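You operate a simulated robot arm through the tools that you are given. There is no shell and no other tool.

The job below is to be done with a simulated robot arm. You get a single attempt, and the scene is never put back.

Task
Let the old water out and run a fresh bath at 30 degrees till it covers the low mark.
Fine: stay under the high mark; drain shut again, tap off; spill nothing.

Only the result counts: the job must be done as asked and must still hold three seconds after the hand-in. Knocking over, shifting, dropping, spilling or breaking anything else fails it. Lids that push on must go on centred and level and be pressed home; caps that screw on are set level and turned clockwise until they are tight.

Robot
A 7-joint arm with a four-finger gripper, fixed in place. Base frame: the origin is on the floor under the middle of its stand, x ahead of it, y to its left, z up; the work surface is at about z = 560. Units: mm, rad, N and s.
It reaches about 1223 mm from its shoulder. Its first joint turns from -1.204 to 3.002 rad. Payload 3.67 kg.
Tool frame: the origin (TCP) lies between the finger pads and is the grasp point; the fingertips stand 28 mm ahead of it; z points along the fingers, y is the line along which they close. The gripper opens to 112 mm; its body begins 73 mm behind the TCP.
Orientation is that of the tool frame in the base frame, as a unit quaternion [w, x, y, z]. With the fingers straight down and closing along the base's y, the tool's x points along the base's -x, its y along +y and its z along -z.

Tools
- The arm moves only by the tool move_arm. Its argument "motion" is text: rows parted by semicolons, each of 7 numbers parted by spaces: the shift along the tool's x, y, z in units of 200 mm (1.0 is 200 mm), then the turn, a rotation vector about the tool's x, y, z in units of 60 degrees (1.0 is 60 degrees), then the opening, from 0 (shut) to 1 (fully open). In form: dx dy dz ax ay az jaw; .... A call has 1 to 20 rows; each row is the pose to reach, as a shift and turn from the pose commanded when the call began, along the tool's axes at that moment. A call with a number of a shift or a turn outside -1 to 1 is refused whole. Rows are played at 5 a second. More than 50 mm and 0.15 rad between two rows, or a gripper value outside its range, and nothing of the call is played. A pose out of reach is approached as far as the arm can. The call stops where the force on the tool passes 40 N (or 10 N more than at its start, if that is more) or the arm is blocked; 0.2 s more then pass. The fingers move at their own pace (about 102.5 mm/s each) and stop on an object; they squeeze with about 26 N. The grip force told is the motor's: it shows also when the fingers shut on nothing. Time passes only in rows, and 0.2 s behind the last, so rows that repeat a pose let the fingers close. The reply holds the time, the measured pose of the TCP, the force on the tool along the base axes, the opening and the grip force, in the units named above and with some noise, with the torque about the TCP (base axes, N m) and any sound that the robot's microphone picked up.
- Cameras (640 x 400 px; columns grow to the right, rows downward): "scene" is fixed at [218.8, 522.3, 1141.3]; the picture's right is [-0.62, -0.79, 0.00], its down [0.41, -0.32, -0.85] and it looks along [0.67, -0.53, 0.52] (base axes); focal length 214 px, centre (320, 200). "wrist" rides on the gripper at [60, -18, -104] in the tool frame; the picture's right is [0.29, 0.96, 0.00], its down [-0.80, 0.24, -0.55] and it looks along [-0.53, 0.16, 0.83] (tool axes); focal length 234 px, centre (320, 200). There is no depth. A picture from a camera that has moved, and an enlarged one, comes with that camera's place and axes in the base frame and with its lens. The place of the scene camera against the robot may be out by one fixed shift of up to 25 mm in any direction.
- grab_frame(camera): a new picture of that camera. No time passes.
- raise_lower(by): slides the trunk up (or, below 0, down) by that many mm; the arm rides with it, the base frame stays. It gives what a move gives, with no picture.
- enlarge(camera, box): a new picture of the part [left, top, right, bottom] of that camera's present view, enlarged. No time passes.
- job_done(): hands the job in; it is judged then, once.

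Nothing tells you positions but the pictures and the camera data. Unless the task says otherwise, let go and move clear before handing in.

The tools are called after "Emit:" by a JSON object that holds its "op" and its "data". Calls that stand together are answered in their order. move_arm: Moves the arm, as the interface text tells. Its arguments: {"type":"object","properties":{"motion":{"type":"string"}},"required":["motion"]} The other tools are called the same way: raise_lower (by) moves the trunk up or down; grab_frame (camera) takes a picture; enlarge (camera, box) takes an enlarged picture of a part of a camera's view; job_done () hands the job in.

At the start:

```text
time: 0.0
ee_pos: [772.6, -422.1, 880.0]
ee_rot: [0.001, 0.0, 1.0, 0.0]
wrist_force: [0.3, -0.1, 0.3]
torque: [-0.02, 0.01, 0.03]
finger_gap: 112.0
grip_force: 0.0
trunk travel left (down, up): [-400.0, 440.0]
```

scene: 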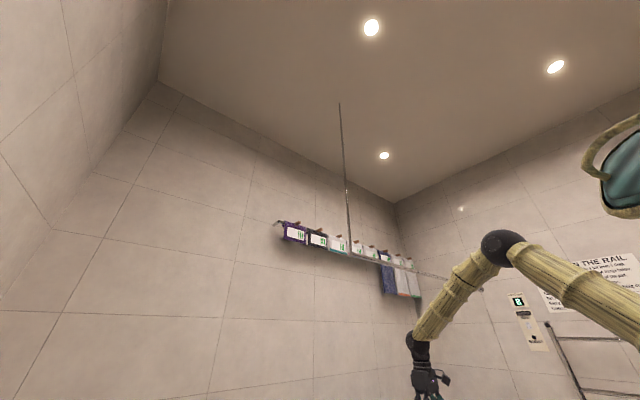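
wrist: 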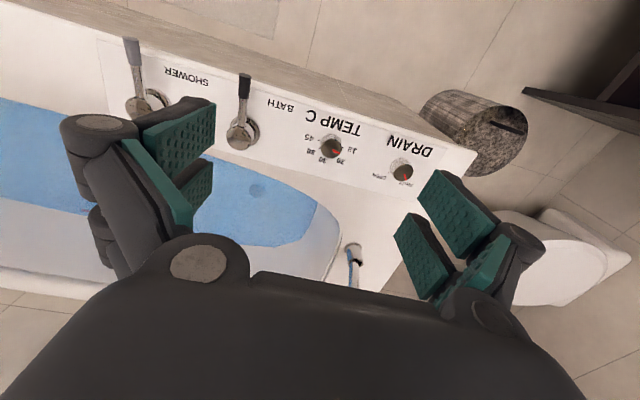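

The wrist view shows a bath with old water and a panel carrying shower and bath levers, a temperature knob and a drain knob. The scene camera looks up at a wall with signs. I'll look closer before moving anything.

Emit:
{"op": "enlarge", "data": {"camera": "wrist", "box": [260, 80, 460, 205]}}

Emit:
{"op": "enlarge", "data": {"camera": "wrist", "box": [90, 20, 340, 176]}}

Emit:
{"op": "enlarge", "data": {"camera": "scene", "box": [480, 240, 640, 340]}}

Emit:
{"op": "enlarge", "data": {"camera": "scene", "box": [260, 200, 440, 312]}}

Emit:
{"op": "enlarge", "data": {"camera": "wrist", "box": [240, 170, 440, 295]}}

```text
3.20 times, centred on (360, 142) of wrist
camera zoom: at [713.2, -438.9, 984.6], right [-0.29, 0.96, 0.0], down [0.8, 0.24, 0.55], along [0.53, 0.16, -0.83], focal length 749 px, centre (192, 384)
```

zoom: 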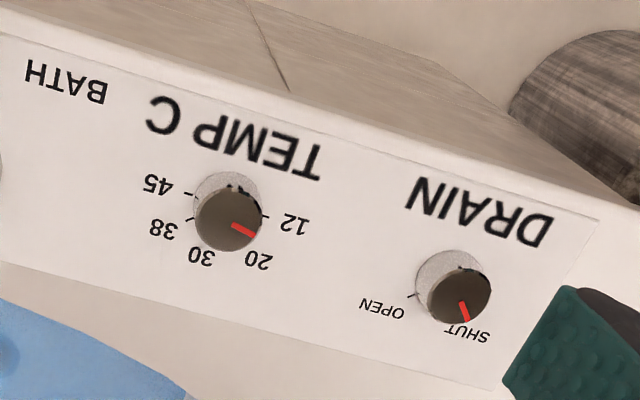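

```text
2.56 times, centred on (215, 98) of wrist
camera zoom: at [713.2, -438.9, 984.6], right [-0.29, 0.96, 0.0], down [0.8, 0.24, 0.55], along [0.53, 0.16, -0.83], focal length 600 px, centre (589, 461)
```

zoom: 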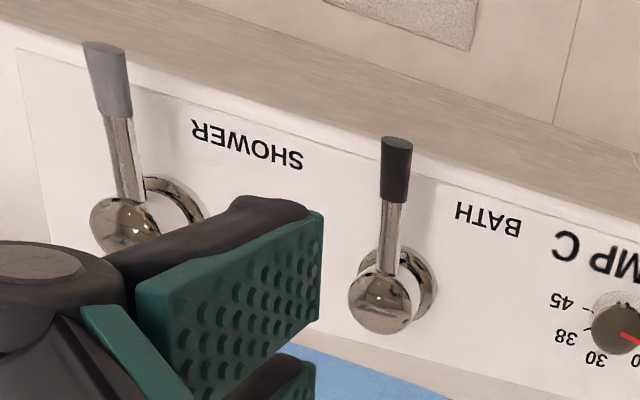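

```text
4.00 times, centred on (560, 290) of scene
camera zoom: at [218.8, 522.3, 1141.3], right [-0.62, -0.79, 0.0], down [0.41, -0.32, -0.85], along [0.67, -0.53, 0.52], focal length 858 px, centre (-640, -160)
```

zoom: 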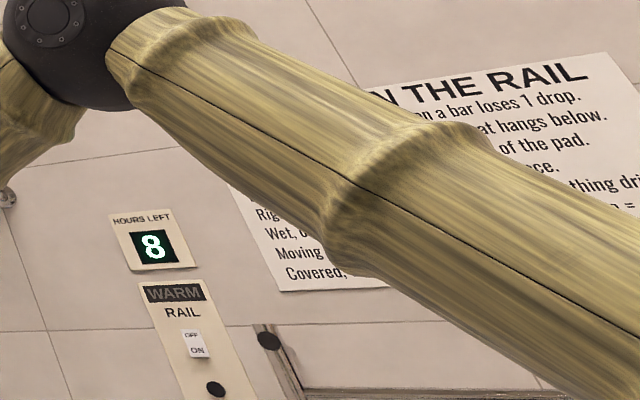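

```text
3.56 times, centred on (350, 256) of scene
camera zoom: at [218.8, 522.3, 1141.3], right [-0.62, -0.79, 0.0], down [0.41, -0.32, -0.85], along [0.67, -0.53, 0.52], focal length 763 px, centre (213, 1)
```

zoom: 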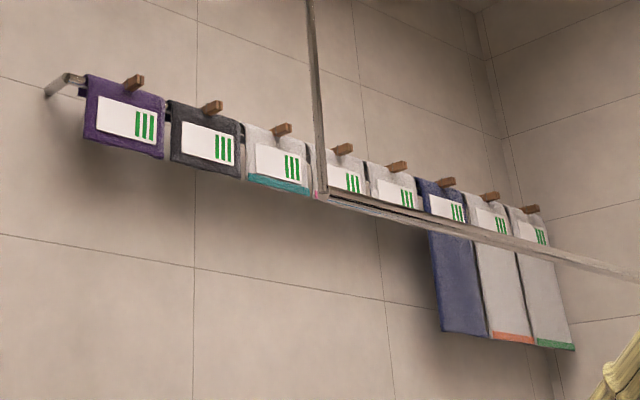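

```text
3.20 times, centred on (340, 232) of wrist
camera zoom: at [713.2, -438.9, 984.6], right [-0.29, 0.96, 0.0], down [0.8, 0.24, 0.55], along [0.53, 0.16, -0.83], focal length 749 px, centre (256, 96)
```

zoom: 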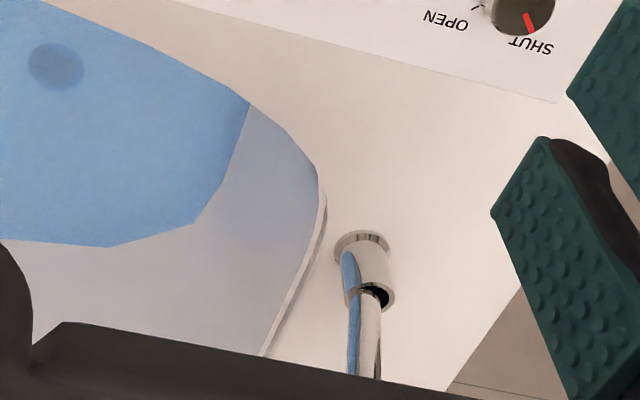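

The panel seems to lie flat on the near rim of the bath, with the knobs' axes vertical. The bath is beyond it, in +x. I'll raise the trunk for a wider view of the bath and its marks.

Emit:
{"op": "raise_lower", "data": {"by": 200}}

Emit:
{"op": "grab_frame", "data": {"camera": "wrist"}}

Emit:
{"op": "grab_frame", "data": {"camera": "scene"}}

```text
time: 2.2
ee_pos: [774.3, -421.2, 1080.6]
ee_rot: [0.0, -0.001, 1.0, 0.0]
wrist_force: [-0.3, -0.7, -0.2]
torque: [0.02, 0.01, 0.03]
finger_gap: 112.1
grip_force: 0.1
trunk travel left (down, up): [-600.0, 240.0]
```

```text
taken
camera wrist: at [713.4, -439.1, 1184.4], right [-0.29, 0.96, 0.0], down [0.8, 0.24, 0.55], along [0.53, 0.16, -0.83], focal length 234 px, centre (320, 200)
```

wrist: 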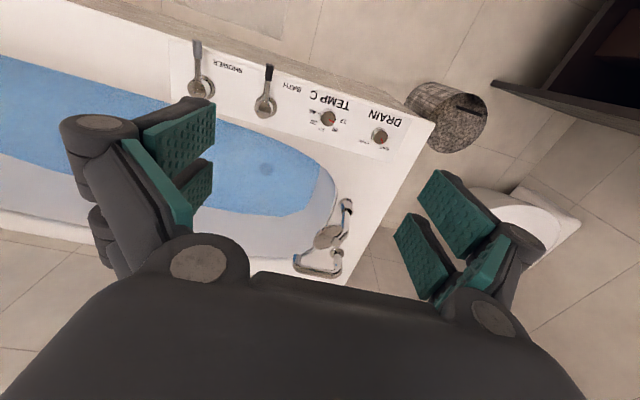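

```text
taken
```

scene: 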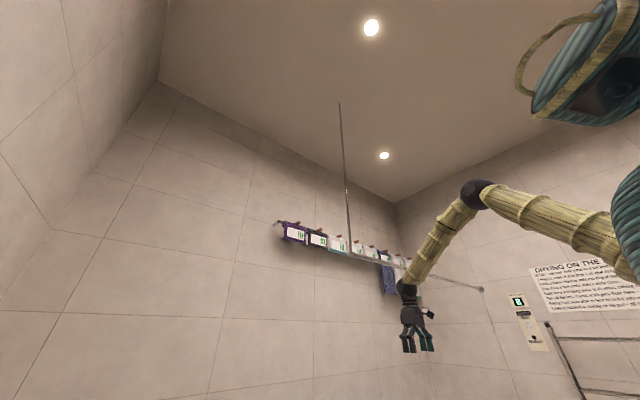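

I put the temperature knob near (853, -378, 590) with the panel at about z 560. The bath runs off along -y, and the spout is at its +y end. I'll turn the wrist to look along the bath for the marks.

Emit:
{"op": "move_arm", "data": {"motion": "0 0 0 0 0 0.125 1; 0 0 0 0 0 0.25 1; 0 0 0 0 0 0.375 1; 0 0 0 0 0 0.5 1; 0 0 0 0 0 0.625 1; 0 0 0 0 0 0.75 1; 0 0 0 0 0 0.875 1; 0 0 0 0 0 1 1"}}

Emit:
{"op": "grab_frame", "data": {"camera": "wrist"}}

```text
time: 4.0
ee_pos: [773.6, -420.7, 1080.7]
ee_rot: [0.001, 0.501, 0.866, 0.0]
wrist_force: [-0.7, 0.5, -0.5]
torque: [0.01, -0.03, 0.01]
finger_gap: 112.1
grip_force: 0.0
trunk travel left (down, up): [-600.0, 240.0]
```

```text
taken
camera wrist: at [727.6, -377.8, 1185.1], right [0.69, 0.73, 0.0], down [0.61, -0.57, 0.55], along [0.4, -0.38, -0.83], focal length 234 px, centre (320, 200)
```

wrist: 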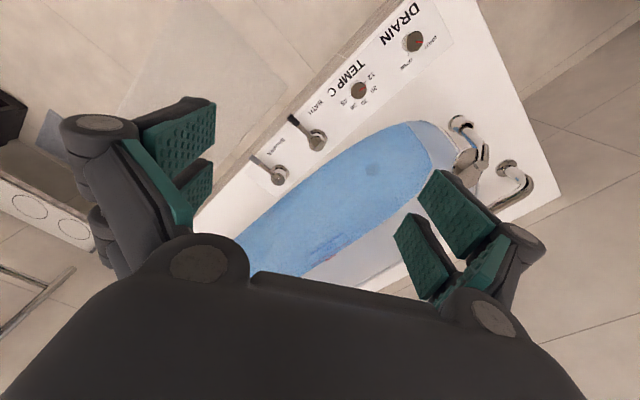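

Now the bath's length and the spout are visible, and something faint and reddish shows in the water. I'll enlarge those areas.

Emit:
{"op": "enlarge", "data": {"camera": "wrist", "box": [230, 180, 430, 305]}}

Emit:
{"op": "enlarge", "data": {"camera": "wrist", "box": [380, 90, 560, 202]}}

Emit:
{"op": "enlarge", "data": {"camera": "wrist", "box": [330, 10, 470, 98]}}

Emit:
{"op": "enlarge", "data": {"camera": "wrist", "box": [230, 90, 410, 202]}}

```text
3.20 times, centred on (330, 242) of wrist
camera zoom: at [727.6, -377.8, 1185.1], right [0.69, 0.73, 0.0], down [0.61, -0.57, 0.55], along [0.4, -0.38, -0.83], focal length 749 px, centre (288, 64)
```

zoom: 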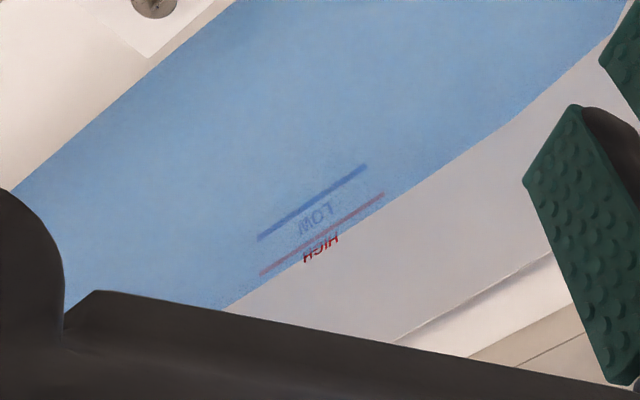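

```text
3.56 times, centred on (470, 146) of wrist
camera zoom: at [727.6, -377.8, 1185.1], right [0.69, 0.73, 0.0], down [0.61, -0.57, 0.55], along [0.4, -0.38, -0.83], focal length 833 px, centre (-213, 392)
```

zoom: 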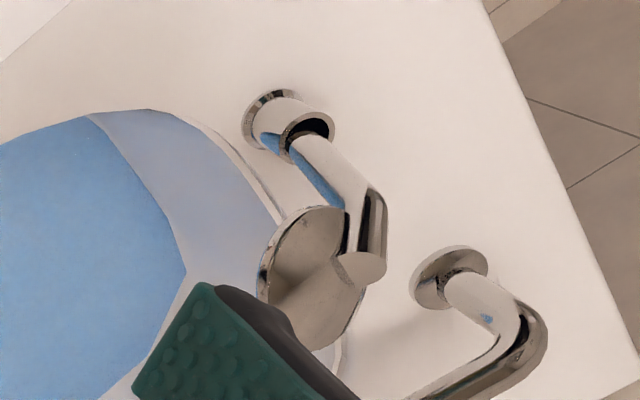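

```text
4.55 times, centred on (400, 54) of wrist
camera zoom: at [727.6, -377.8, 1185.1], right [0.69, 0.73, 0.0], down [0.61, -0.57, 0.55], along [0.4, -0.38, -0.83], focal length 1064 px, centre (-44, 864)
```

zoom: 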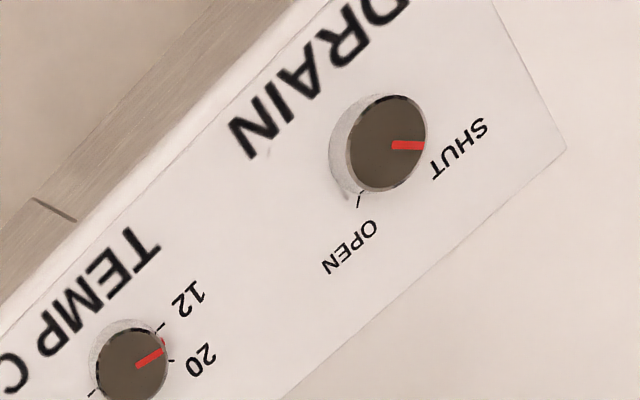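

```text
3.56 times, centred on (320, 146) of wrist
camera zoom: at [727.6, -377.8, 1185.1], right [0.69, 0.73, 0.0], down [0.61, -0.57, 0.55], along [0.4, -0.38, -0.83], focal length 833 px, centre (320, 392)
```

zoom: 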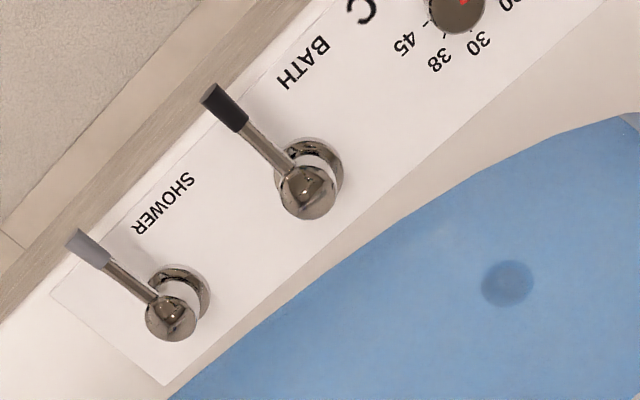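

The old water stands over both the LOW and HIGH lines, and both lines are on the far wall. There seem to be two fittings at the +y end. I need to know which is the spout and where it points, so I'll move toward them for a look.

Emit:
{"op": "move_arm", "data": {"motion": "0.123 0.187 0 0 0 0 1; 0.247 0.373 0 0 0 0 1; 0.37 0.56 0 0 0 0 1; 0.494 0.746 0 0 0 0 1; 0.617 0.933 0 0 0 0 1"}}

Emit:
{"op": "grab_frame", "data": {"camera": "wrist"}}

Emit:
{"op": "enlarge", "data": {"camera": "wrist", "box": [240, 100, 480, 250]}}

```text
time: 5.2
ee_pos: [875.2, -218.7, 1078.6]
ee_rot: [-0.001, 0.5, 0.866, 0.0]
wrist_force: [0.4, 0.7, 0.0]
torque: [-0.07, 0.02, 0.02]
finger_gap: 112.0
grip_force: 0.1
trunk travel left (down, up): [-600.0, 240.0]
```

```text
taken
camera wrist: at [829.3, -175.8, 1182.8], right [0.69, 0.73, 0.0], down [0.61, -0.57, 0.55], along [0.4, -0.38, -0.83], focal length 234 px, centre (320, 200)
```

wrist: 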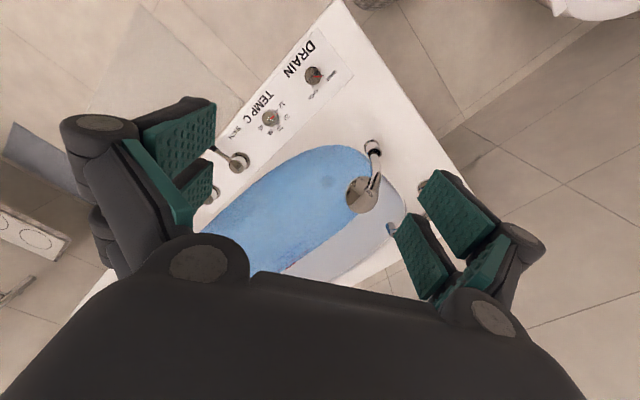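

```text
2.67 times, centred on (360, 175) of wrist
camera zoom: at [829.3, -175.8, 1182.8], right [0.69, 0.73, 0.0], down [0.61, -0.57, 0.55], along [0.4, -0.38, -0.83], focal length 624 px, centre (213, 267)
```

zoom: 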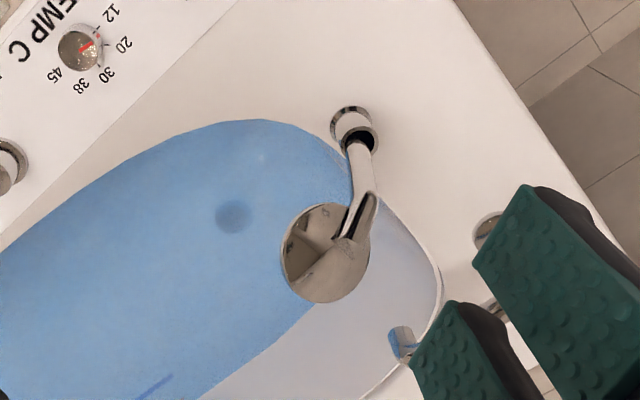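

The riser with the disc head is the shower, and the other pipe is the bath spout, whose end sits over the water. I estimate the drain knob at (857, -231), the temperature knob at (853, -378) and the bath lever base at (876, -535). Next I'll get the camera straight above the drain knob.

Emit:
{"op": "move_arm", "data": {"motion": "-0.06 -0.004 0.2 0 0 0 1; -0.12 -0.008 0.4 0 0 0 1; -0.18 -0.012 0.6 0 0 0 1; -0.25 -0.016 0.8 0 0 0 1; -0.308 -0.019 1 0 0 0 1"}}

Emit:
{"op": "grab_frame", "data": {"camera": "wrist"}}

Emit:
{"op": "enlarge", "data": {"camera": "wrist", "box": [240, 0, 400, 100]}}

```text
time: 6.4
ee_pos: [902.4, -277.0, 878.1]
ee_rot: [0.0, 0.5, 0.866, 0.0]
wrist_force: [-0.3, 0.4, -0.3]
torque: [0.02, 0.04, -0.01]
finger_gap: 111.9
grip_force: 0.1
trunk travel left (down, up): [-600.0, 240.0]
```

```text
taken
camera wrist: at [856.6, -233.3, 982.0], right [0.69, 0.73, 0.0], down [0.61, -0.57, 0.55], along [0.4, -0.38, -0.83], focal length 234 px, centre (320, 200)
```

wrist: 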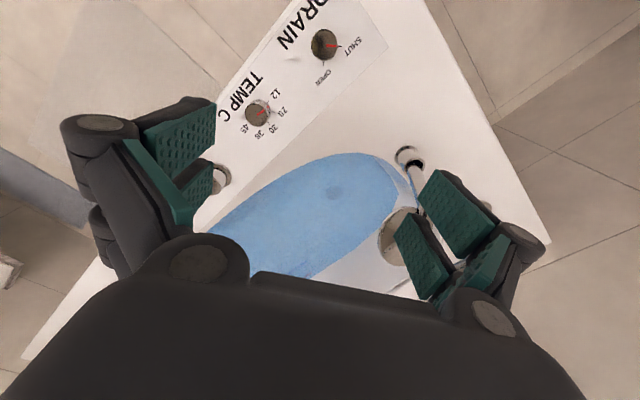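

```text
4.00 times, centred on (320, 50) of wrist
camera zoom: at [856.6, -233.3, 982.0], right [0.69, 0.73, 0.0], down [0.61, -0.57, 0.55], along [0.4, -0.38, -0.83], focal length 937 px, centre (320, 800)
```

zoom: 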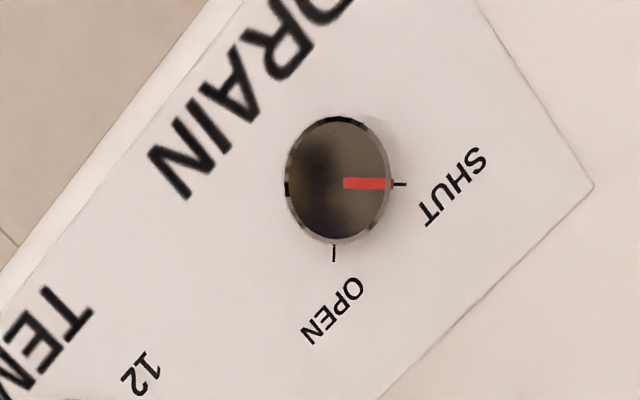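

The drain pointer sits on the SHUT tick, and OPEN is a quarter turn clockwise seen from above. The knob is about 38 mm wide, its axis near (861, -229), and the panel is at z ≈ 564. I'll centre over it and turn the wrist back so there is room for the quarter turn.

Emit:
{"op": "move_arm", "data": {"motion": "0.04 -0.008 0.06 0 0 -0.125 1; 0.08 -0.015 0.12 0 0 -0.25 1; 0.12 -0.022 0.18 0 0 -0.375 1; 0.16 -0.03 0.24 0 0 -0.5 1; 0.2 -0.038 0.3 0 0 -0.625 1; 0.24 -0.045 0.37 0 0 -0.75 1; 0.28 -0.052 0.44 0 0 -0.875 1; 0.311 -0.059 0.5 0 0 -1 1"}}

Emit:
{"op": "grab_frame", "data": {"camera": "wrist"}}

```text
time: 8.2
ee_pos: [859.4, -229.0, 779.3]
ee_rot: [-0.001, -0.001, 1.0, 0.001]
wrist_force: [-0.2, 0.2, -0.1]
torque: [0.0, 0.02, 0.01]
finger_gap: 112.1
grip_force: 0.0
trunk travel left (down, up): [-600.0, 240.0]
```

```text
taken
camera wrist: at [799.9, -247.1, 884.4], right [-0.29, 0.96, 0.0], down [0.8, 0.24, 0.55], along [0.53, 0.16, -0.83], focal length 234 px, centre (320, 200)
```

wrist: 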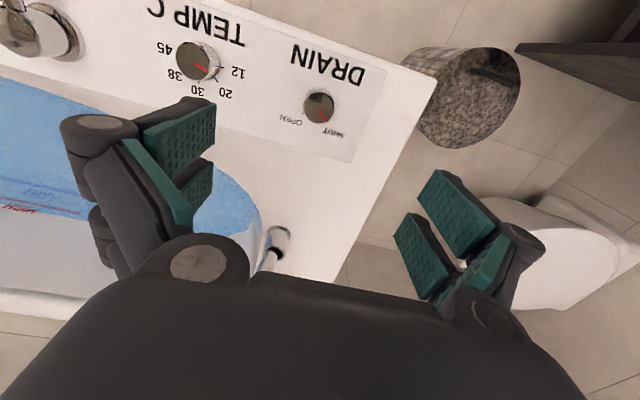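

By projection the tool axis should hit the knob top at pixel (320, 108), and the knob appears right about there. I'll enlarge to check this before descending.

Emit:
{"op": "enlarge", "data": {"camera": "wrist", "box": [272, 78, 368, 138]}}

Emit:
{"op": "enlarge", "data": {"camera": "wrist", "box": [140, 10, 260, 85]}}

Emit:
{"op": "enlarge", "data": {"camera": "wrist", "box": [0, 120, 160, 220]}}

```text
6.67 times, centred on (320, 108) of wrist
camera zoom: at [799.9, -247.1, 884.4], right [-0.29, 0.96, 0.0], down [0.8, 0.24, 0.55], along [0.53, 0.16, -0.83], focal length 1561 px, centre (320, 813)
```

zoom: 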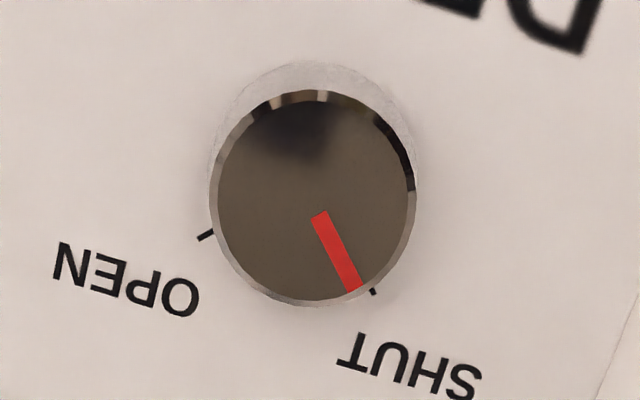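

```text
5.33 times, centred on (200, 48) of wrist
camera zoom: at [799.9, -247.1, 884.4], right [-0.29, 0.96, 0.0], down [0.8, 0.24, 0.55], along [0.53, 0.16, -0.83], focal length 1249 px, centre (960, 1013)
```

zoom: 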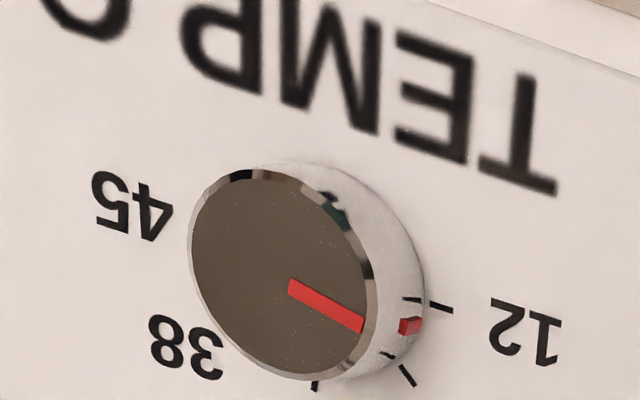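

```text
4.00 times, centred on (80, 170) of wrist
camera zoom: at [799.9, -247.1, 884.4], right [-0.29, 0.96, 0.0], down [0.8, 0.24, 0.55], along [0.53, 0.16, -0.83], focal length 937 px, centre (1280, 320)
```

zoom: 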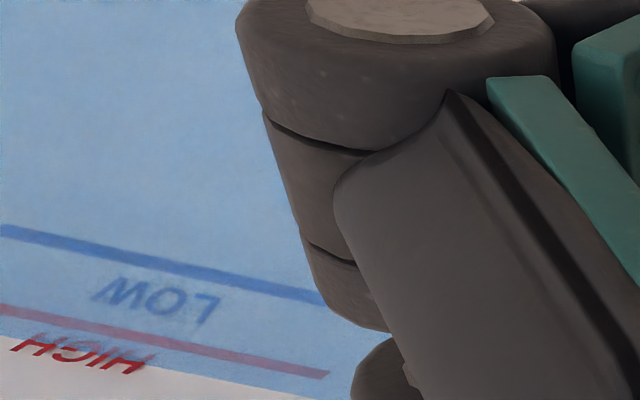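

The alignment is within about 1 mm. I'll descend with a -30° turn so the fingers straddle the knob, keeping the fingertips just above the panel.

Emit:
{"op": "move_arm", "data": {"motion": "0 -0.003 0.15 0 0 -0.1 0.8; -0.002 -0.006 0.32 0 0 -0.2 0.8; -0.002 -0.006 0.5 0 0 -0.3 0.8; -0.002 -0.006 0.65 0 0 -0.4 0.8; -0.002 -0.006 0.77 0 0 -0.5 0.8; -0.002 -0.006 0.85 0 0 -0.5 0.8; -0.002 -0.006 0.89 0 0 -0.5 0.8; -0.002 -0.006 0.91 0 0 -0.5 0.8; -0.002 -0.006 0.91 0 0 -0.5 0.8"}}

Emit:
{"op": "grab_frame", "data": {"camera": "wrist"}}

```text
time: 10.2
ee_pos: [860.6, -228.8, 597.8]
ee_rot: [0.0, -0.258, 0.966, 0.0]
wrist_force: [0.1, -0.3, 0.8]
torque: [0.0, -0.03, -0.02]
finger_gap: 89.8
grip_force: 0.1
trunk travel left (down, up): [-600.0, 240.0]
```

```text
taken
camera wrist: at [817.3, -274.3, 702.0], right [-0.73, 0.69, 0.0], down [0.57, 0.61, 0.55], along [0.38, 0.4, -0.83], focal length 234 px, centre (320, 200)
```

wrist: 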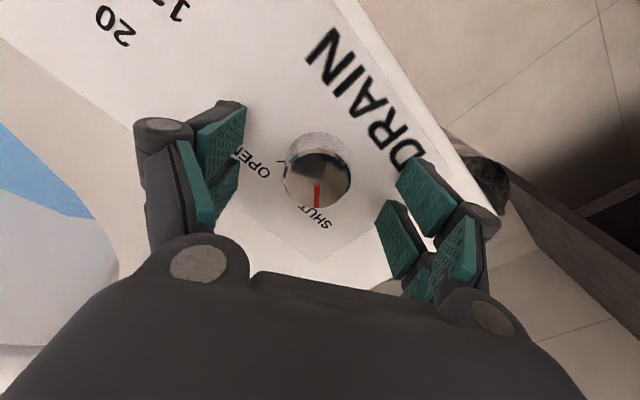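

The knob sits centred between the fingers with its top around z 588. Closing on it now.

Emit:
{"op": "move_arm", "data": {"motion": "0 0 0 0 0 0 0.5; 0 0 0 0 0 0 0.2; 0 0 0 0 0 0 0.2; 0 0 0 0 0 0 0.2"}}

Emit:
{"op": "grab_frame", "data": {"camera": "wrist"}}

```text
time: 11.2
ee_pos: [861.6, -230.3, 598.7]
ee_rot: [0.001, -0.258, 0.966, 0.001]
wrist_force: [9.2, -10.3, 1.2]
torque: [-0.36, -0.26, -0.29]
finger_gap: 37.0
grip_force: 45.5
trunk travel left (down, up): [-600.0, 240.0]
```

```text
taken
camera wrist: at [818.0, -275.8, 702.1], right [-0.73, 0.69, 0.0], down [0.57, 0.61, 0.55], along [0.38, 0.4, -0.83], focal length 234 px, centre (320, 200)
```

wrist: 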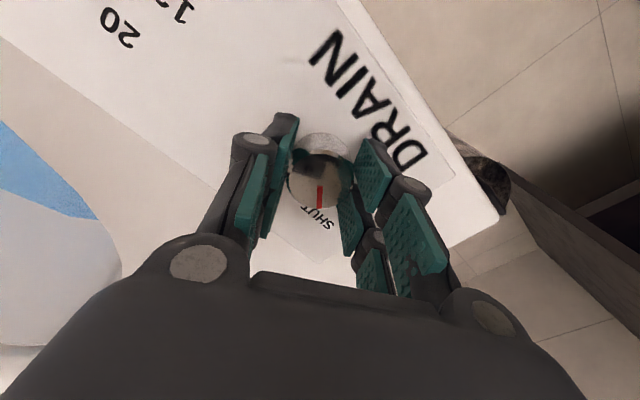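

The grip is firm at 37 mm with a small sideways load. I'll relieve that by about 1.5 mm and turn the knob clockwise toward OPEN.

Emit:
{"op": "move_arm", "data": {"motion": "0 -0.008 0 0 0 0 0.2; 0 -0.008 0 0 0 0.1 0.2; 0 -0.008 0 0 0 0.2 0.2; 0 -0.008 0 0 0 0.3 0.2; 0 -0.008 0 0 0 0.4 0.2; 0 -0.008 0 0 0 0.5 0.2; 0 -0.008 0 0 0 0.6 0.2; 0 -0.008 0 0 0 0.7 0.2; 0 -0.008 0 0 0 0.8 0.2; 0 -0.008 0 0 0 0.9 0.2; 0 -0.008 0 0 0 1 0.2"}}

Emit:
{"op": "grab_frame", "data": {"camera": "wrist"}}

```text
time: 13.6
ee_pos: [860.6, -230.5, 598.7]
ee_rot: [-0.001, 0.26, 0.966, 0.0]
wrist_force: [14.9, 3.3, -4.4]
torque: [0.22, -0.22, -0.02]
finger_gap: 36.7
grip_force: 45.2
trunk travel left (down, up): [-600.0, 240.0]
```

```text
taken
camera wrist: at [800.2, -215.3, 702.4], right [0.23, 0.97, 0.0], down [0.81, -0.19, 0.55], along [0.54, -0.13, -0.83], focal length 234 px, centre (320, 200)
```

wrist: 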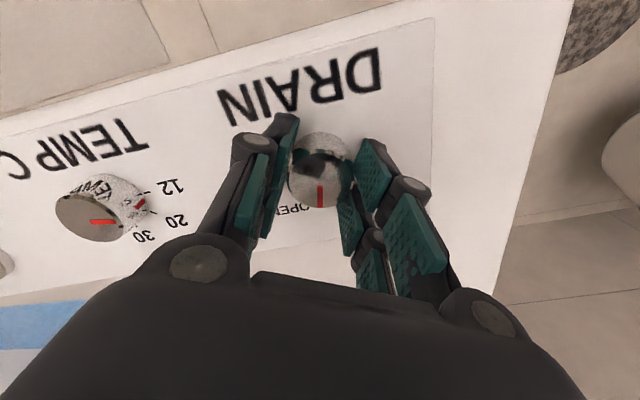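

The knob turned 60° with the grip. I'll finish the remaining 30° to OPEN and relieve the side load slightly.

Emit:
{"op": "move_arm", "data": {"motion": "-0.006 0.005 0 0 0 0 0.2; -0.006 0.005 0 0 0 0.1 0.2; -0.006 0.005 0 0 0 0.2 0.2; -0.006 0.005 0 0 0 0.3 0.2; -0.006 0.005 0 0 0 0.4 0.2; -0.006 0.005 0 0 0 0.5 0.2; -0.006 0.005 0 0 0 0.5 0.2"}}

Emit:
{"op": "grab_frame", "data": {"camera": "wrist"}}

Emit:
{"op": "enlarge", "data": {"camera": "wrist", "box": [260, 110, 388, 230]}}

```text
time: 15.2
ee_pos: [861.6, -230.0, 598.3]
ee_rot: [-0.001, 0.501, 0.866, 0.0]
wrist_force: [-10.2, 8.8, -4.5]
torque: [0.26, 0.23, -0.03]
finger_gap: 36.6
grip_force: 44.9
trunk travel left (down, up): [-600.0, 240.0]
```

```text
taken
camera wrist: at [815.9, -186.6, 702.6], right [0.69, 0.73, 0.0], down [0.61, -0.57, 0.55], along [0.4, -0.38, -0.83], focal length 234 px, centre (320, 200)
```

wrist: 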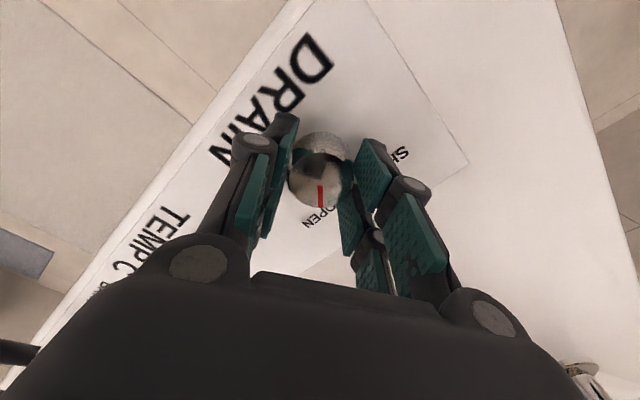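

```text
3.33 times, centred on (324, 170) of wrist
camera zoom: at [815.9, -186.6, 702.6], right [0.69, 0.73, 0.0], down [0.61, -0.57, 0.55], along [0.4, -0.38, -0.83], focal length 781 px, centre (307, 300)
```

zoom: 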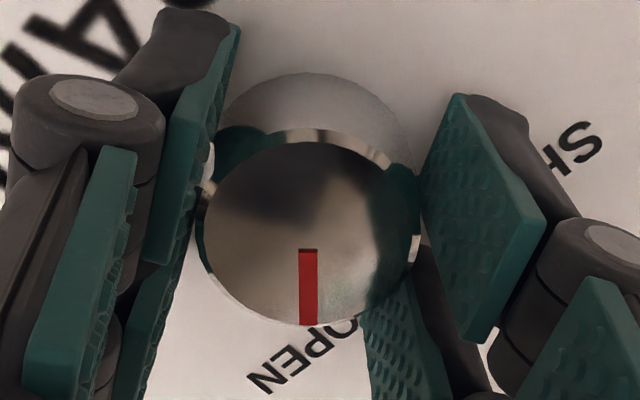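

The knob has gone the full quarter turn. I'll release, lift straight up, and check the pointer and the water.

Emit:
{"op": "move_arm", "data": {"motion": "-0.006 0.005 0 0 0 0 0.5; 0 0 0 0 0 0 0.8; 0 0 -0.05 0 0 0 0.8; 0 0 -0.2 0 0 0 0.8; 0 0 -0.4 0 0 0 1; 0 0 -0.6 0 0 0 1; 0 0 -0.8 0 0 0 1; 0 0 -1 0 0 0 1"}}

Emit:
{"op": "grab_frame", "data": {"camera": "wrist"}}

Emit:
{"op": "enlarge", "data": {"camera": "wrist", "box": [260, 60, 388, 140]}}

```text
time: 17.0
ee_pos: [861.5, -227.8, 799.5]
ee_rot: [0.0, 0.501, 0.866, 0.0]
wrist_force: [-0.4, 0.3, -0.7]
torque: [0.02, -0.05, 0.02]
finger_gap: 111.9
grip_force: 0.0
trunk travel left (down, up): [-600.0, 240.0]
```

```text
taken
camera wrist: at [815.5, -185.6, 903.7], right [0.69, 0.73, 0.0], down [0.61, -0.57, 0.55], along [0.4, -0.38, -0.83], focal length 234 px, centre (320, 200)
```

wrist: 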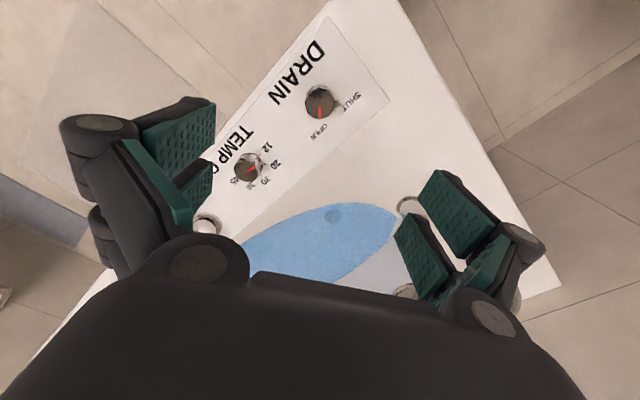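

```text
5.00 times, centred on (324, 100) of wrist
camera zoom: at [815.5, -185.6, 903.7], right [0.69, 0.73, 0.0], down [0.61, -0.57, 0.55], along [0.4, -0.38, -0.83], focal length 1171 px, centre (300, 700)
```

zoom: 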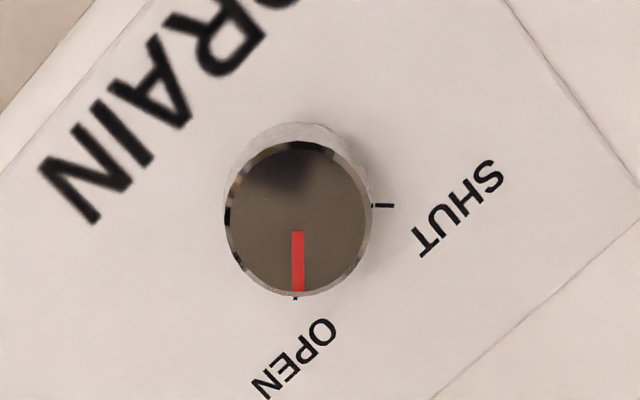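

The pointer is on OPEN. While the bath drains, I'll look straight down on the temperature knob.

Emit:
{"op": "move_arm", "data": {"motion": "-0.186 -0.064 0 0 0 0 1; -0.372 -0.128 0 0 0 0 1; -0.558 -0.192 0 0 0 0 1; -0.744 -0.256 0 0 0 0 1; -0.93 -0.32 0 0 0 0 1"}}

Emit:
{"op": "grab_frame", "data": {"camera": "wrist"}}

Emit:
{"op": "enlarge", "data": {"camera": "wrist", "box": [256, 5, 384, 85]}}

```text
time: 18.2
ee_pos: [904.9, -423.8, 797.0]
ee_rot: [0.0, 0.5, 0.866, 0.001]
wrist_force: [1.0, -0.8, -0.4]
torque: [0.03, -0.03, -0.03]
finger_gap: 112.1
grip_force: 0.0
trunk travel left (down, up): [-600.0, 240.0]
```

```text
taken
camera wrist: at [857.8, -380.8, 900.7], right [0.68, 0.73, 0.0], down [0.61, -0.57, 0.55], along [0.4, -0.38, -0.83], focal length 234 px, centre (320, 200)
```

wrist: 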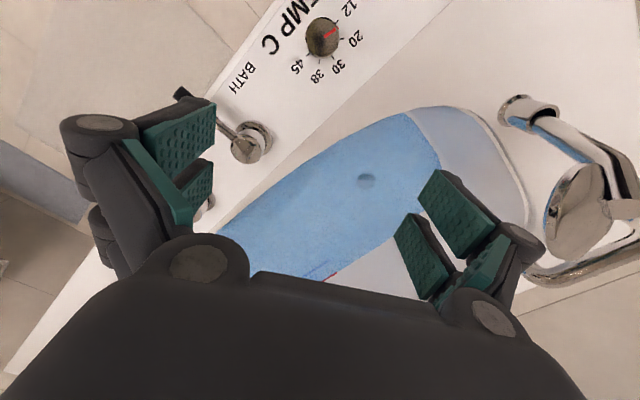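

```text
5.00 times, centred on (320, 45) of wrist
camera zoom: at [857.8, -380.8, 900.7], right [0.68, 0.73, 0.0], down [0.61, -0.57, 0.55], along [0.4, -0.38, -0.83], focal length 1171 px, centre (320, 975)
```

zoom: 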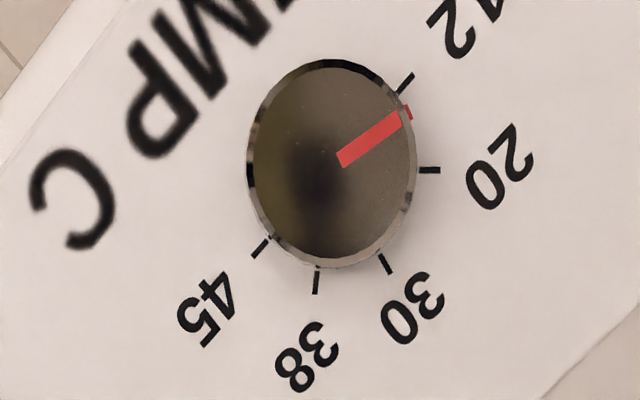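

The temperature pointer reads about 14.7. The ticks run evenly at roughly 5.45° of turn per degree C, so reaching 30 takes about +85° clockwise. I'll centre over this knob.

Emit:
{"op": "move_arm", "data": {"motion": "0.042 -0.012 0.01 0 0 -0.125 1; 0.084 -0.024 0.02 0 0 -0.25 1; 0.126 -0.036 0.03 0 0 -0.375 1; 0.168 -0.047 0.04 0 0 -0.5 1; 0.21 -0.059 0.05 0 0 -0.625 1; 0.252 -0.07 0.06 0 0 -0.75 1; 0.294 -0.082 0.07 0 0 -0.875 1; 0.336 -0.094 0.08 0 0 -1 1"}}

Emit:
{"op": "grab_frame", "data": {"camera": "wrist"}}

Emit:
{"op": "enlarge", "data": {"camera": "wrist", "box": [272, 78, 368, 138]}}

```text
time: 20.0
ee_pos: [849.4, -374.5, 782.9]
ee_rot: [0.001, -0.002, 1.0, 0.0]
wrist_force: [0.3, -1.0, 0.4]
torque: [0.03, -0.01, 0.02]
finger_gap: 112.0
grip_force: 0.0
trunk travel left (down, up): [-600.0, 240.0]
```

```text
taken
camera wrist: at [789.7, -392.4, 887.2], right [-0.29, 0.96, 0.0], down [0.8, 0.24, 0.55], along [0.53, 0.16, -0.83], focal length 234 px, centre (320, 200)
```

wrist: 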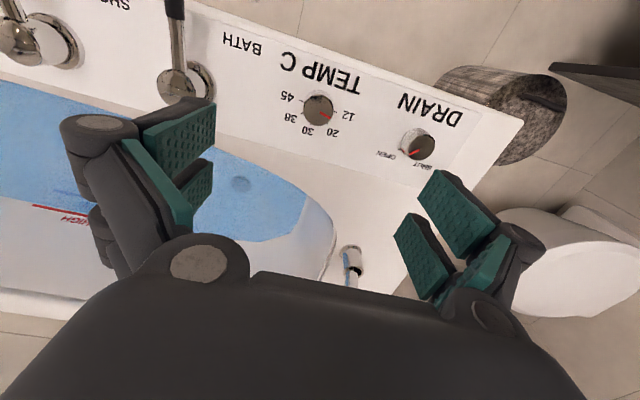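

```text
6.67 times, centred on (320, 108) of wrist
camera zoom: at [789.7, -392.4, 887.2], right [-0.29, 0.96, 0.0], down [0.8, 0.24, 0.55], along [0.53, 0.16, -0.83], focal length 1561 px, centre (320, 813)
```

zoom: 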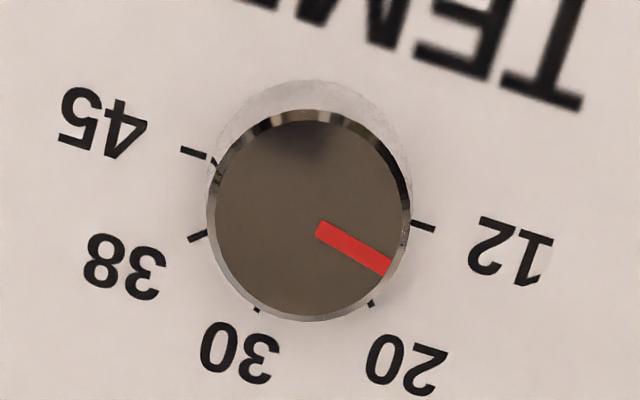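

The HIGH line is already clear of the water, so it is draining. The temperature knob axis is near (854, -375.6). I'll descend partway with a -30° turn, then recheck.

Emit:
{"op": "move_arm", "data": {"motion": "-0.01 -0.003 0.13 0 0 -0.1 0.8; -0.02 -0.005 0.28 0 0 -0.2 0.8; -0.023 -0.0055 0.42 0 0 -0.3 0.8; -0.023 -0.0055 0.56 0 0 -0.4 0.8; -0.023 -0.0055 0.68 0 0 -0.5 0.8; -0.023 -0.0055 0.715 0 0 -0.5 0.8; -0.023 -0.0055 0.715 0 0 -0.5 0.8"}}

Emit:
{"op": "grab_frame", "data": {"camera": "wrist"}}

```text
time: 21.6
ee_pos: [855.8, -375.3, 640.2]
ee_rot: [0.0, -0.259, 0.966, 0.0]
wrist_force: [0.6, -0.1, 0.1]
torque: [-0.01, -0.01, 0.03]
finger_gap: 89.8
grip_force: 0.1
trunk travel left (down, up): [-600.0, 240.0]
```

```text
taken
camera wrist: at [811.9, -420.9, 744.0], right [-0.73, 0.69, 0.0], down [0.57, 0.61, 0.55], along [0.38, 0.4, -0.83], focal length 234 px, centre (320, 200)
```

wrist: 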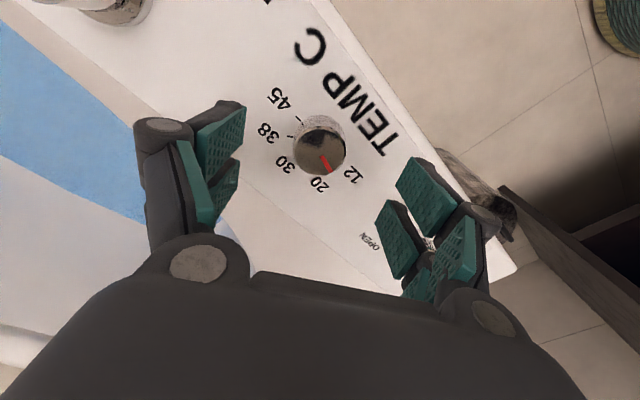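

The knob is lined up with the tool axis. Descending the last 42 mm and closing.

Emit:
{"op": "move_arm", "data": {"motion": "0 0 0.1 0 0 0 0.8; 0 0 0.18 0 0 0 0.8; 0 0 0.21 0 0 0 0.8; 0 0 0.21 0 0 0 0.5; 0 0 0.21 0 0 0 0.2; 0 0 0.21 0 0 0 0.2; 0 0 0.21 0 0 0 0.2"}}

Emit:
{"op": "grab_frame", "data": {"camera": "wrist"}}

```text
time: 23.2
ee_pos: [855.8, -375.4, 597.8]
ee_rot: [0.0, -0.259, 0.966, 0.0]
wrist_force: [0.6, 2.3, -0.2]
torque: [0.19, -0.39, 0.02]
finger_gap: 37.1
grip_force: 45.3
trunk travel left (down, up): [-600.0, 240.0]
```

```text
taken
camera wrist: at [812.4, -420.8, 701.3], right [-0.73, 0.69, 0.0], down [0.57, 0.61, 0.55], along [0.38, 0.4, -0.83], focal length 234 px, centre (320, 200)
```

wrist: 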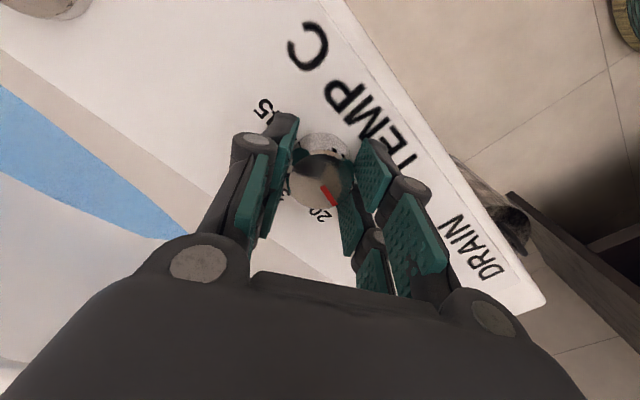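

Good grip with almost no side load. Turning clockwise 60° first.

Emit:
{"op": "move_arm", "data": {"motion": "0 0 0 0 0 0.1 0.2; 0 0 0 0 0 0.2 0.2; 0 0 0 0 0 0.3 0.2; 0 0 0 0 0 0.4 0.2; 0 0 0 0 0 0.5 0.2; 0 0 0 0 0 0.6 0.2; 0 0 0 0 0 0.7 0.2; 0 0 0 0 0 0.8 0.2; 0 0 0 0 0 0.9 0.2; 0 0 0 0 0 1 0.2; 0 0 0 0 0 1 0.2"}}

Emit:
{"op": "grab_frame", "data": {"camera": "wrist"}}

```text
time: 25.6
ee_pos: [855.3, -375.0, 597.7]
ee_rot: [0.0, 0.26, 0.966, 0.0]
wrist_force: [9.5, 6.2, -1.1]
torque: [0.02, -0.4, 0.01]
finger_gap: 36.8
grip_force: 45.1
trunk travel left (down, up): [-600.0, 240.0]
```

```text
taken
camera wrist: at [794.2, -360.4, 701.5], right [0.23, 0.97, 0.0], down [0.81, -0.19, 0.55], along [0.54, -0.13, -0.83], focal length 234 px, centre (320, 200)
```

wrist: 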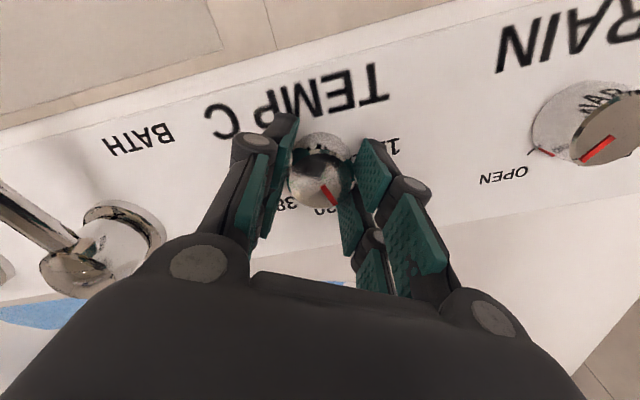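

Turning the remaining 25° toward 30.

Emit:
{"op": "move_arm", "data": {"motion": "0 0 0 0 0 0.1 0.2; 0 0 0 0 0 0.2 0.2; 0 0 0 0 0 0.3 0.2; 0 0 0 0 0 0.417 0.2; 0 0 0 0 0 0.417 0.2; 0 0 0 0 0 0.417 0.2"}}

Emit:
{"op": "grab_frame", "data": {"camera": "wrist"}}

Emit:
{"op": "enlarge", "data": {"camera": "wrist", "box": [256, 120, 384, 220]}}

```text
time: 27.0
ee_pos: [854.9, -374.9, 597.3]
ee_rot: [0.0, 0.462, 0.887, 0.0]
wrist_force: [14.2, 8.7, 1.2]
torque: [-0.01, -0.68, -0.03]
finger_gap: 37.1
grip_force: 45.3
trunk travel left (down, up): [-600.0, 240.0]
```

```text
taken
camera wrist: at [805.9, -335.8, 701.5], right [0.62, 0.79, 0.0], down [0.65, -0.52, 0.55], along [0.44, -0.34, -0.83], focal length 234 px, centre (320, 200)
```

wrist: 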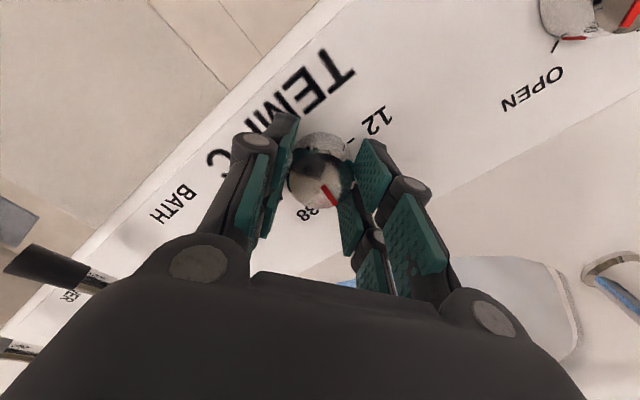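

```text
4.00 times, centred on (320, 170) of wrist
camera zoom: at [805.9, -335.8, 701.5], right [0.62, 0.79, 0.0], down [0.65, -0.52, 0.55], along [0.44, -0.34, -0.83], focal length 937 px, centre (320, 320)
```

zoom: 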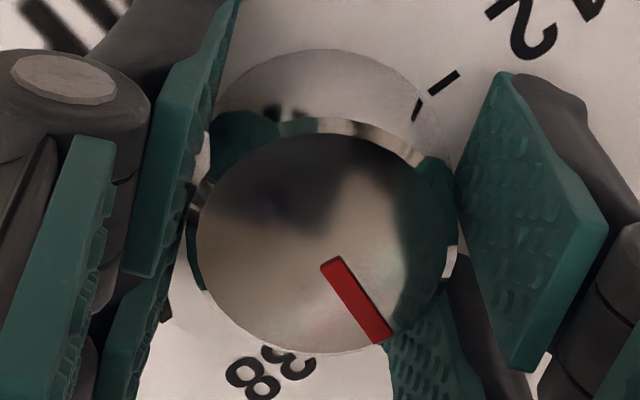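

I'll release and look straight down to verify the setting.

Emit:
{"op": "move_arm", "data": {"motion": "0 0 0 0 0 0 0.5; 0 0 0 0 0 0 0.8; 0 0 -0.06 0 0 0 0.8; 0 0 -0.2 0 0 0 0.8; 0 0 -0.4 0 0 0 1; -0.1 0.03 -0.55 0 0 0 1; -0.2 0.06 -0.7 0 0 0 1; -0.3 0.089 -0.8 0 0 0 1; -0.3 0.089 -0.8 0 0 0 1"}}

Emit:
{"op": "grab_frame", "data": {"camera": "wrist"}}

Emit:
{"op": "enlarge", "data": {"camera": "wrist", "box": [256, 5, 384, 85]}}

```text
time: 29.0
ee_pos: [903.3, -413.4, 757.5]
ee_rot: [0.0, 0.461, 0.887, 0.0]
wrist_force: [-0.7, -1.0, 0.3]
torque: [0.04, -0.01, 0.0]
finger_gap: 112.2
grip_force: 0.0
trunk travel left (down, up): [-600.0, 240.0]
```

```text
taken
camera wrist: at [854.2, -375.1, 861.0], right [0.62, 0.79, 0.0], down [0.65, -0.52, 0.55], along [0.43, -0.34, -0.83], focal length 234 px, centre (320, 200)
```

wrist: 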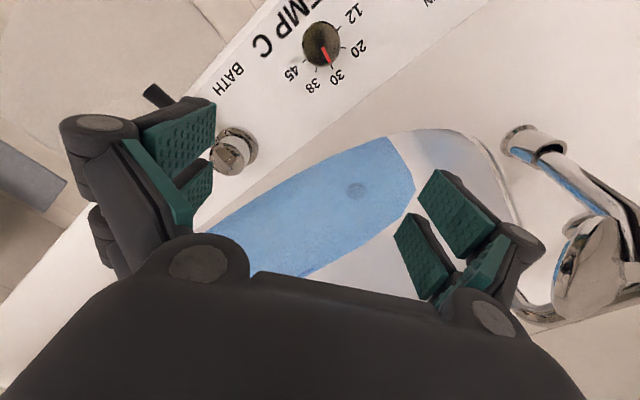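

```text
5.00 times, centred on (320, 45) of wrist
camera zoom: at [854.2, -375.1, 861.0], right [0.62, 0.79, 0.0], down [0.65, -0.52, 0.55], along [0.43, -0.34, -0.83], focal length 1171 px, centre (320, 975)
```

zoom: 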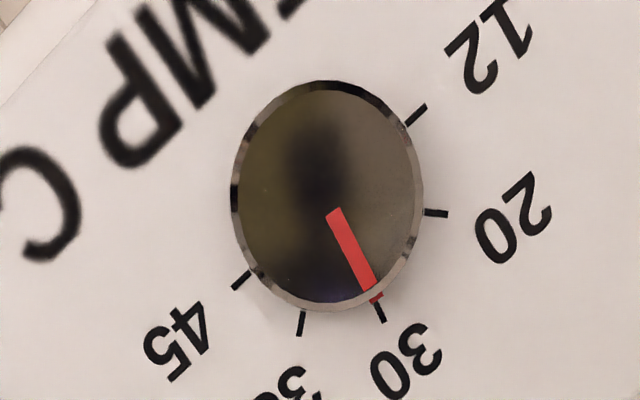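

The pointer is very near 30. I'll zoom further to see if a small correction is worthwhile.

Emit:
{"op": "enlarge", "data": {"camera": "wrist", "box": [296, 14, 352, 74]}}

Emit:
{"op": "enlarge", "data": {"camera": "wrist", "box": [200, 130, 420, 280]}}

```text
6.67 times, centred on (324, 44) of wrist
camera zoom: at [854.2, -375.1, 861.0], right [0.62, 0.79, 0.0], down [0.65, -0.52, 0.55], along [0.43, -0.34, -0.83], focal length 1561 px, centre (293, 1240)
```

zoom: 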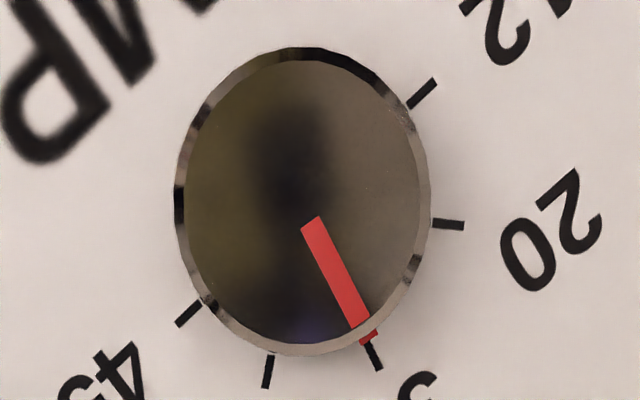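

```text
2.67 times, centred on (310, 205) of wrist
camera zoom: at [854.2, -375.1, 861.0], right [0.62, 0.79, 0.0], down [0.65, -0.52, 0.55], along [0.43, -0.34, -0.83], focal length 624 px, centre (347, 187)
```

zoom: 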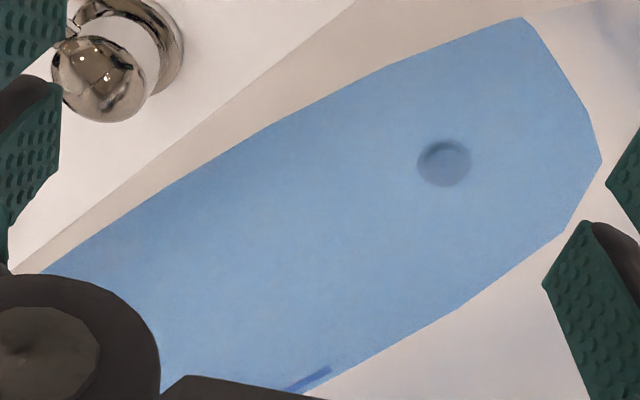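

The pointer is about 2° of turn, roughly 0.4 °C, short of the 30 tick. While the bath keeps draining I'll regrip and nudge it.

Emit:
{"op": "move_arm", "data": {"motion": "0.1 -0.03 0.15 0 0 0 0.8; 0.2 -0.06 0.3 0 0 0 0.8; 0.3 -0.083 0.45 0 0 0 0.8; 0.3 -0.083 0.6 0 0 0 0.8; 0.3 -0.083 0.72 0 0 0 0.8; 0.3 -0.083 0.8 0 0 0 0.8; 0.3 -0.083 0.8 0 0 0 0.8; 0.3 -0.083 0.8 0 0 0 0.5; 0.3 -0.083 0.8 0 0 0 0.2; 0.3 -0.083 0.8 0 0 0 0.2; 0.3 -0.083 0.8 0 0 0 0.2; 0.3 -0.083 0.8 0 0 0.02 0.2; 0.3 -0.083 0.8 0 0 0.042 0.2; 0.3 -0.083 0.8 0 0 0.042 0.2; 0.3 -0.083 0.8 0 0 0.042 0.2"}}

```text
time: 32.2
ee_pos: [855.3, -374.3, 597.1]
ee_rot: [0.0, 0.48, 0.877, -0.001]
wrist_force: [4.8, 1.7, -2.3]
torque: [-0.24, -0.27, 0.0]
finger_gap: 37.0
grip_force: 45.0
trunk travel left (down, up): [-600.0, 240.0]
```

Nudged. Releasing and rechecking from above.

Emit:
{"op": "move_arm", "data": {"motion": "0 0 0 0 0 0 0.5; 0 0 0 0 0 0 0.8; 0 0 -0.06 0 0 0 0.8; 0 0 -0.2 0 0 0 0.8; 0 0 -0.4 0 0 0 1; -0.1 0.03 -0.55 0 0 0 1; -0.2 0.06 -0.7 0 0 0 1; -0.3 0.079 -0.8 0 0 0 1; -0.3 0.079 -0.8 0 0 0 1"}}

Emit:
{"op": "enlarge", "data": {"camera": "wrist", "box": [296, 14, 352, 74]}}

Emit:
{"op": "grab_frame", "data": {"camera": "wrist"}}

```text
time: 34.2
ee_pos: [900.4, -417.5, 755.1]
ee_rot: [0.0, 0.481, 0.876, 0.0]
wrist_force: [-0.7, -0.3, 0.7]
torque: [0.0, 0.0, 0.0]
finger_gap: 112.2
grip_force: 0.1
trunk travel left (down, up): [-600.0, 240.0]
```

```text
6.67 times, centred on (324, 44) of wrist
camera zoom: at [852.7, -376.9, 859.6], right [0.65, 0.76, 0.0], down [0.63, -0.54, 0.55], along [0.42, -0.36, -0.83], focal length 1561 px, centre (293, 1240)
```

zoom: 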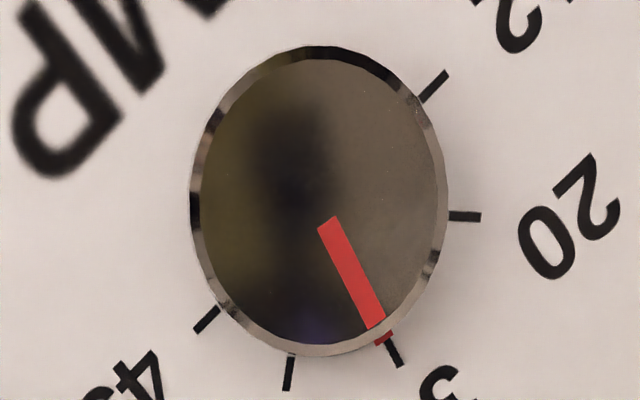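

```text
taken
camera wrist: at [852.7, -376.9, 859.6], right [0.65, 0.76, 0.0], down [0.63, -0.54, 0.55], along [0.42, -0.36, -0.83], focal length 234 px, centre (320, 200)
```

wrist: 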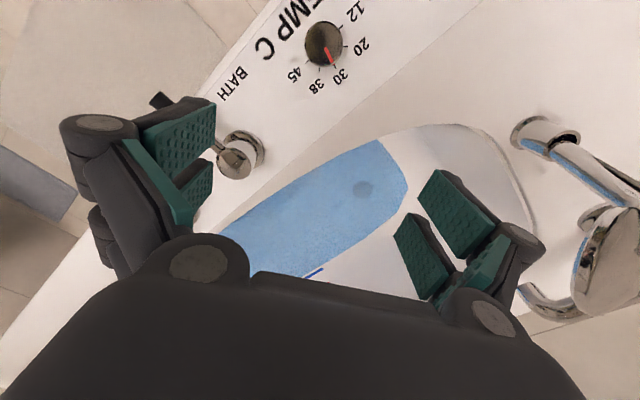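

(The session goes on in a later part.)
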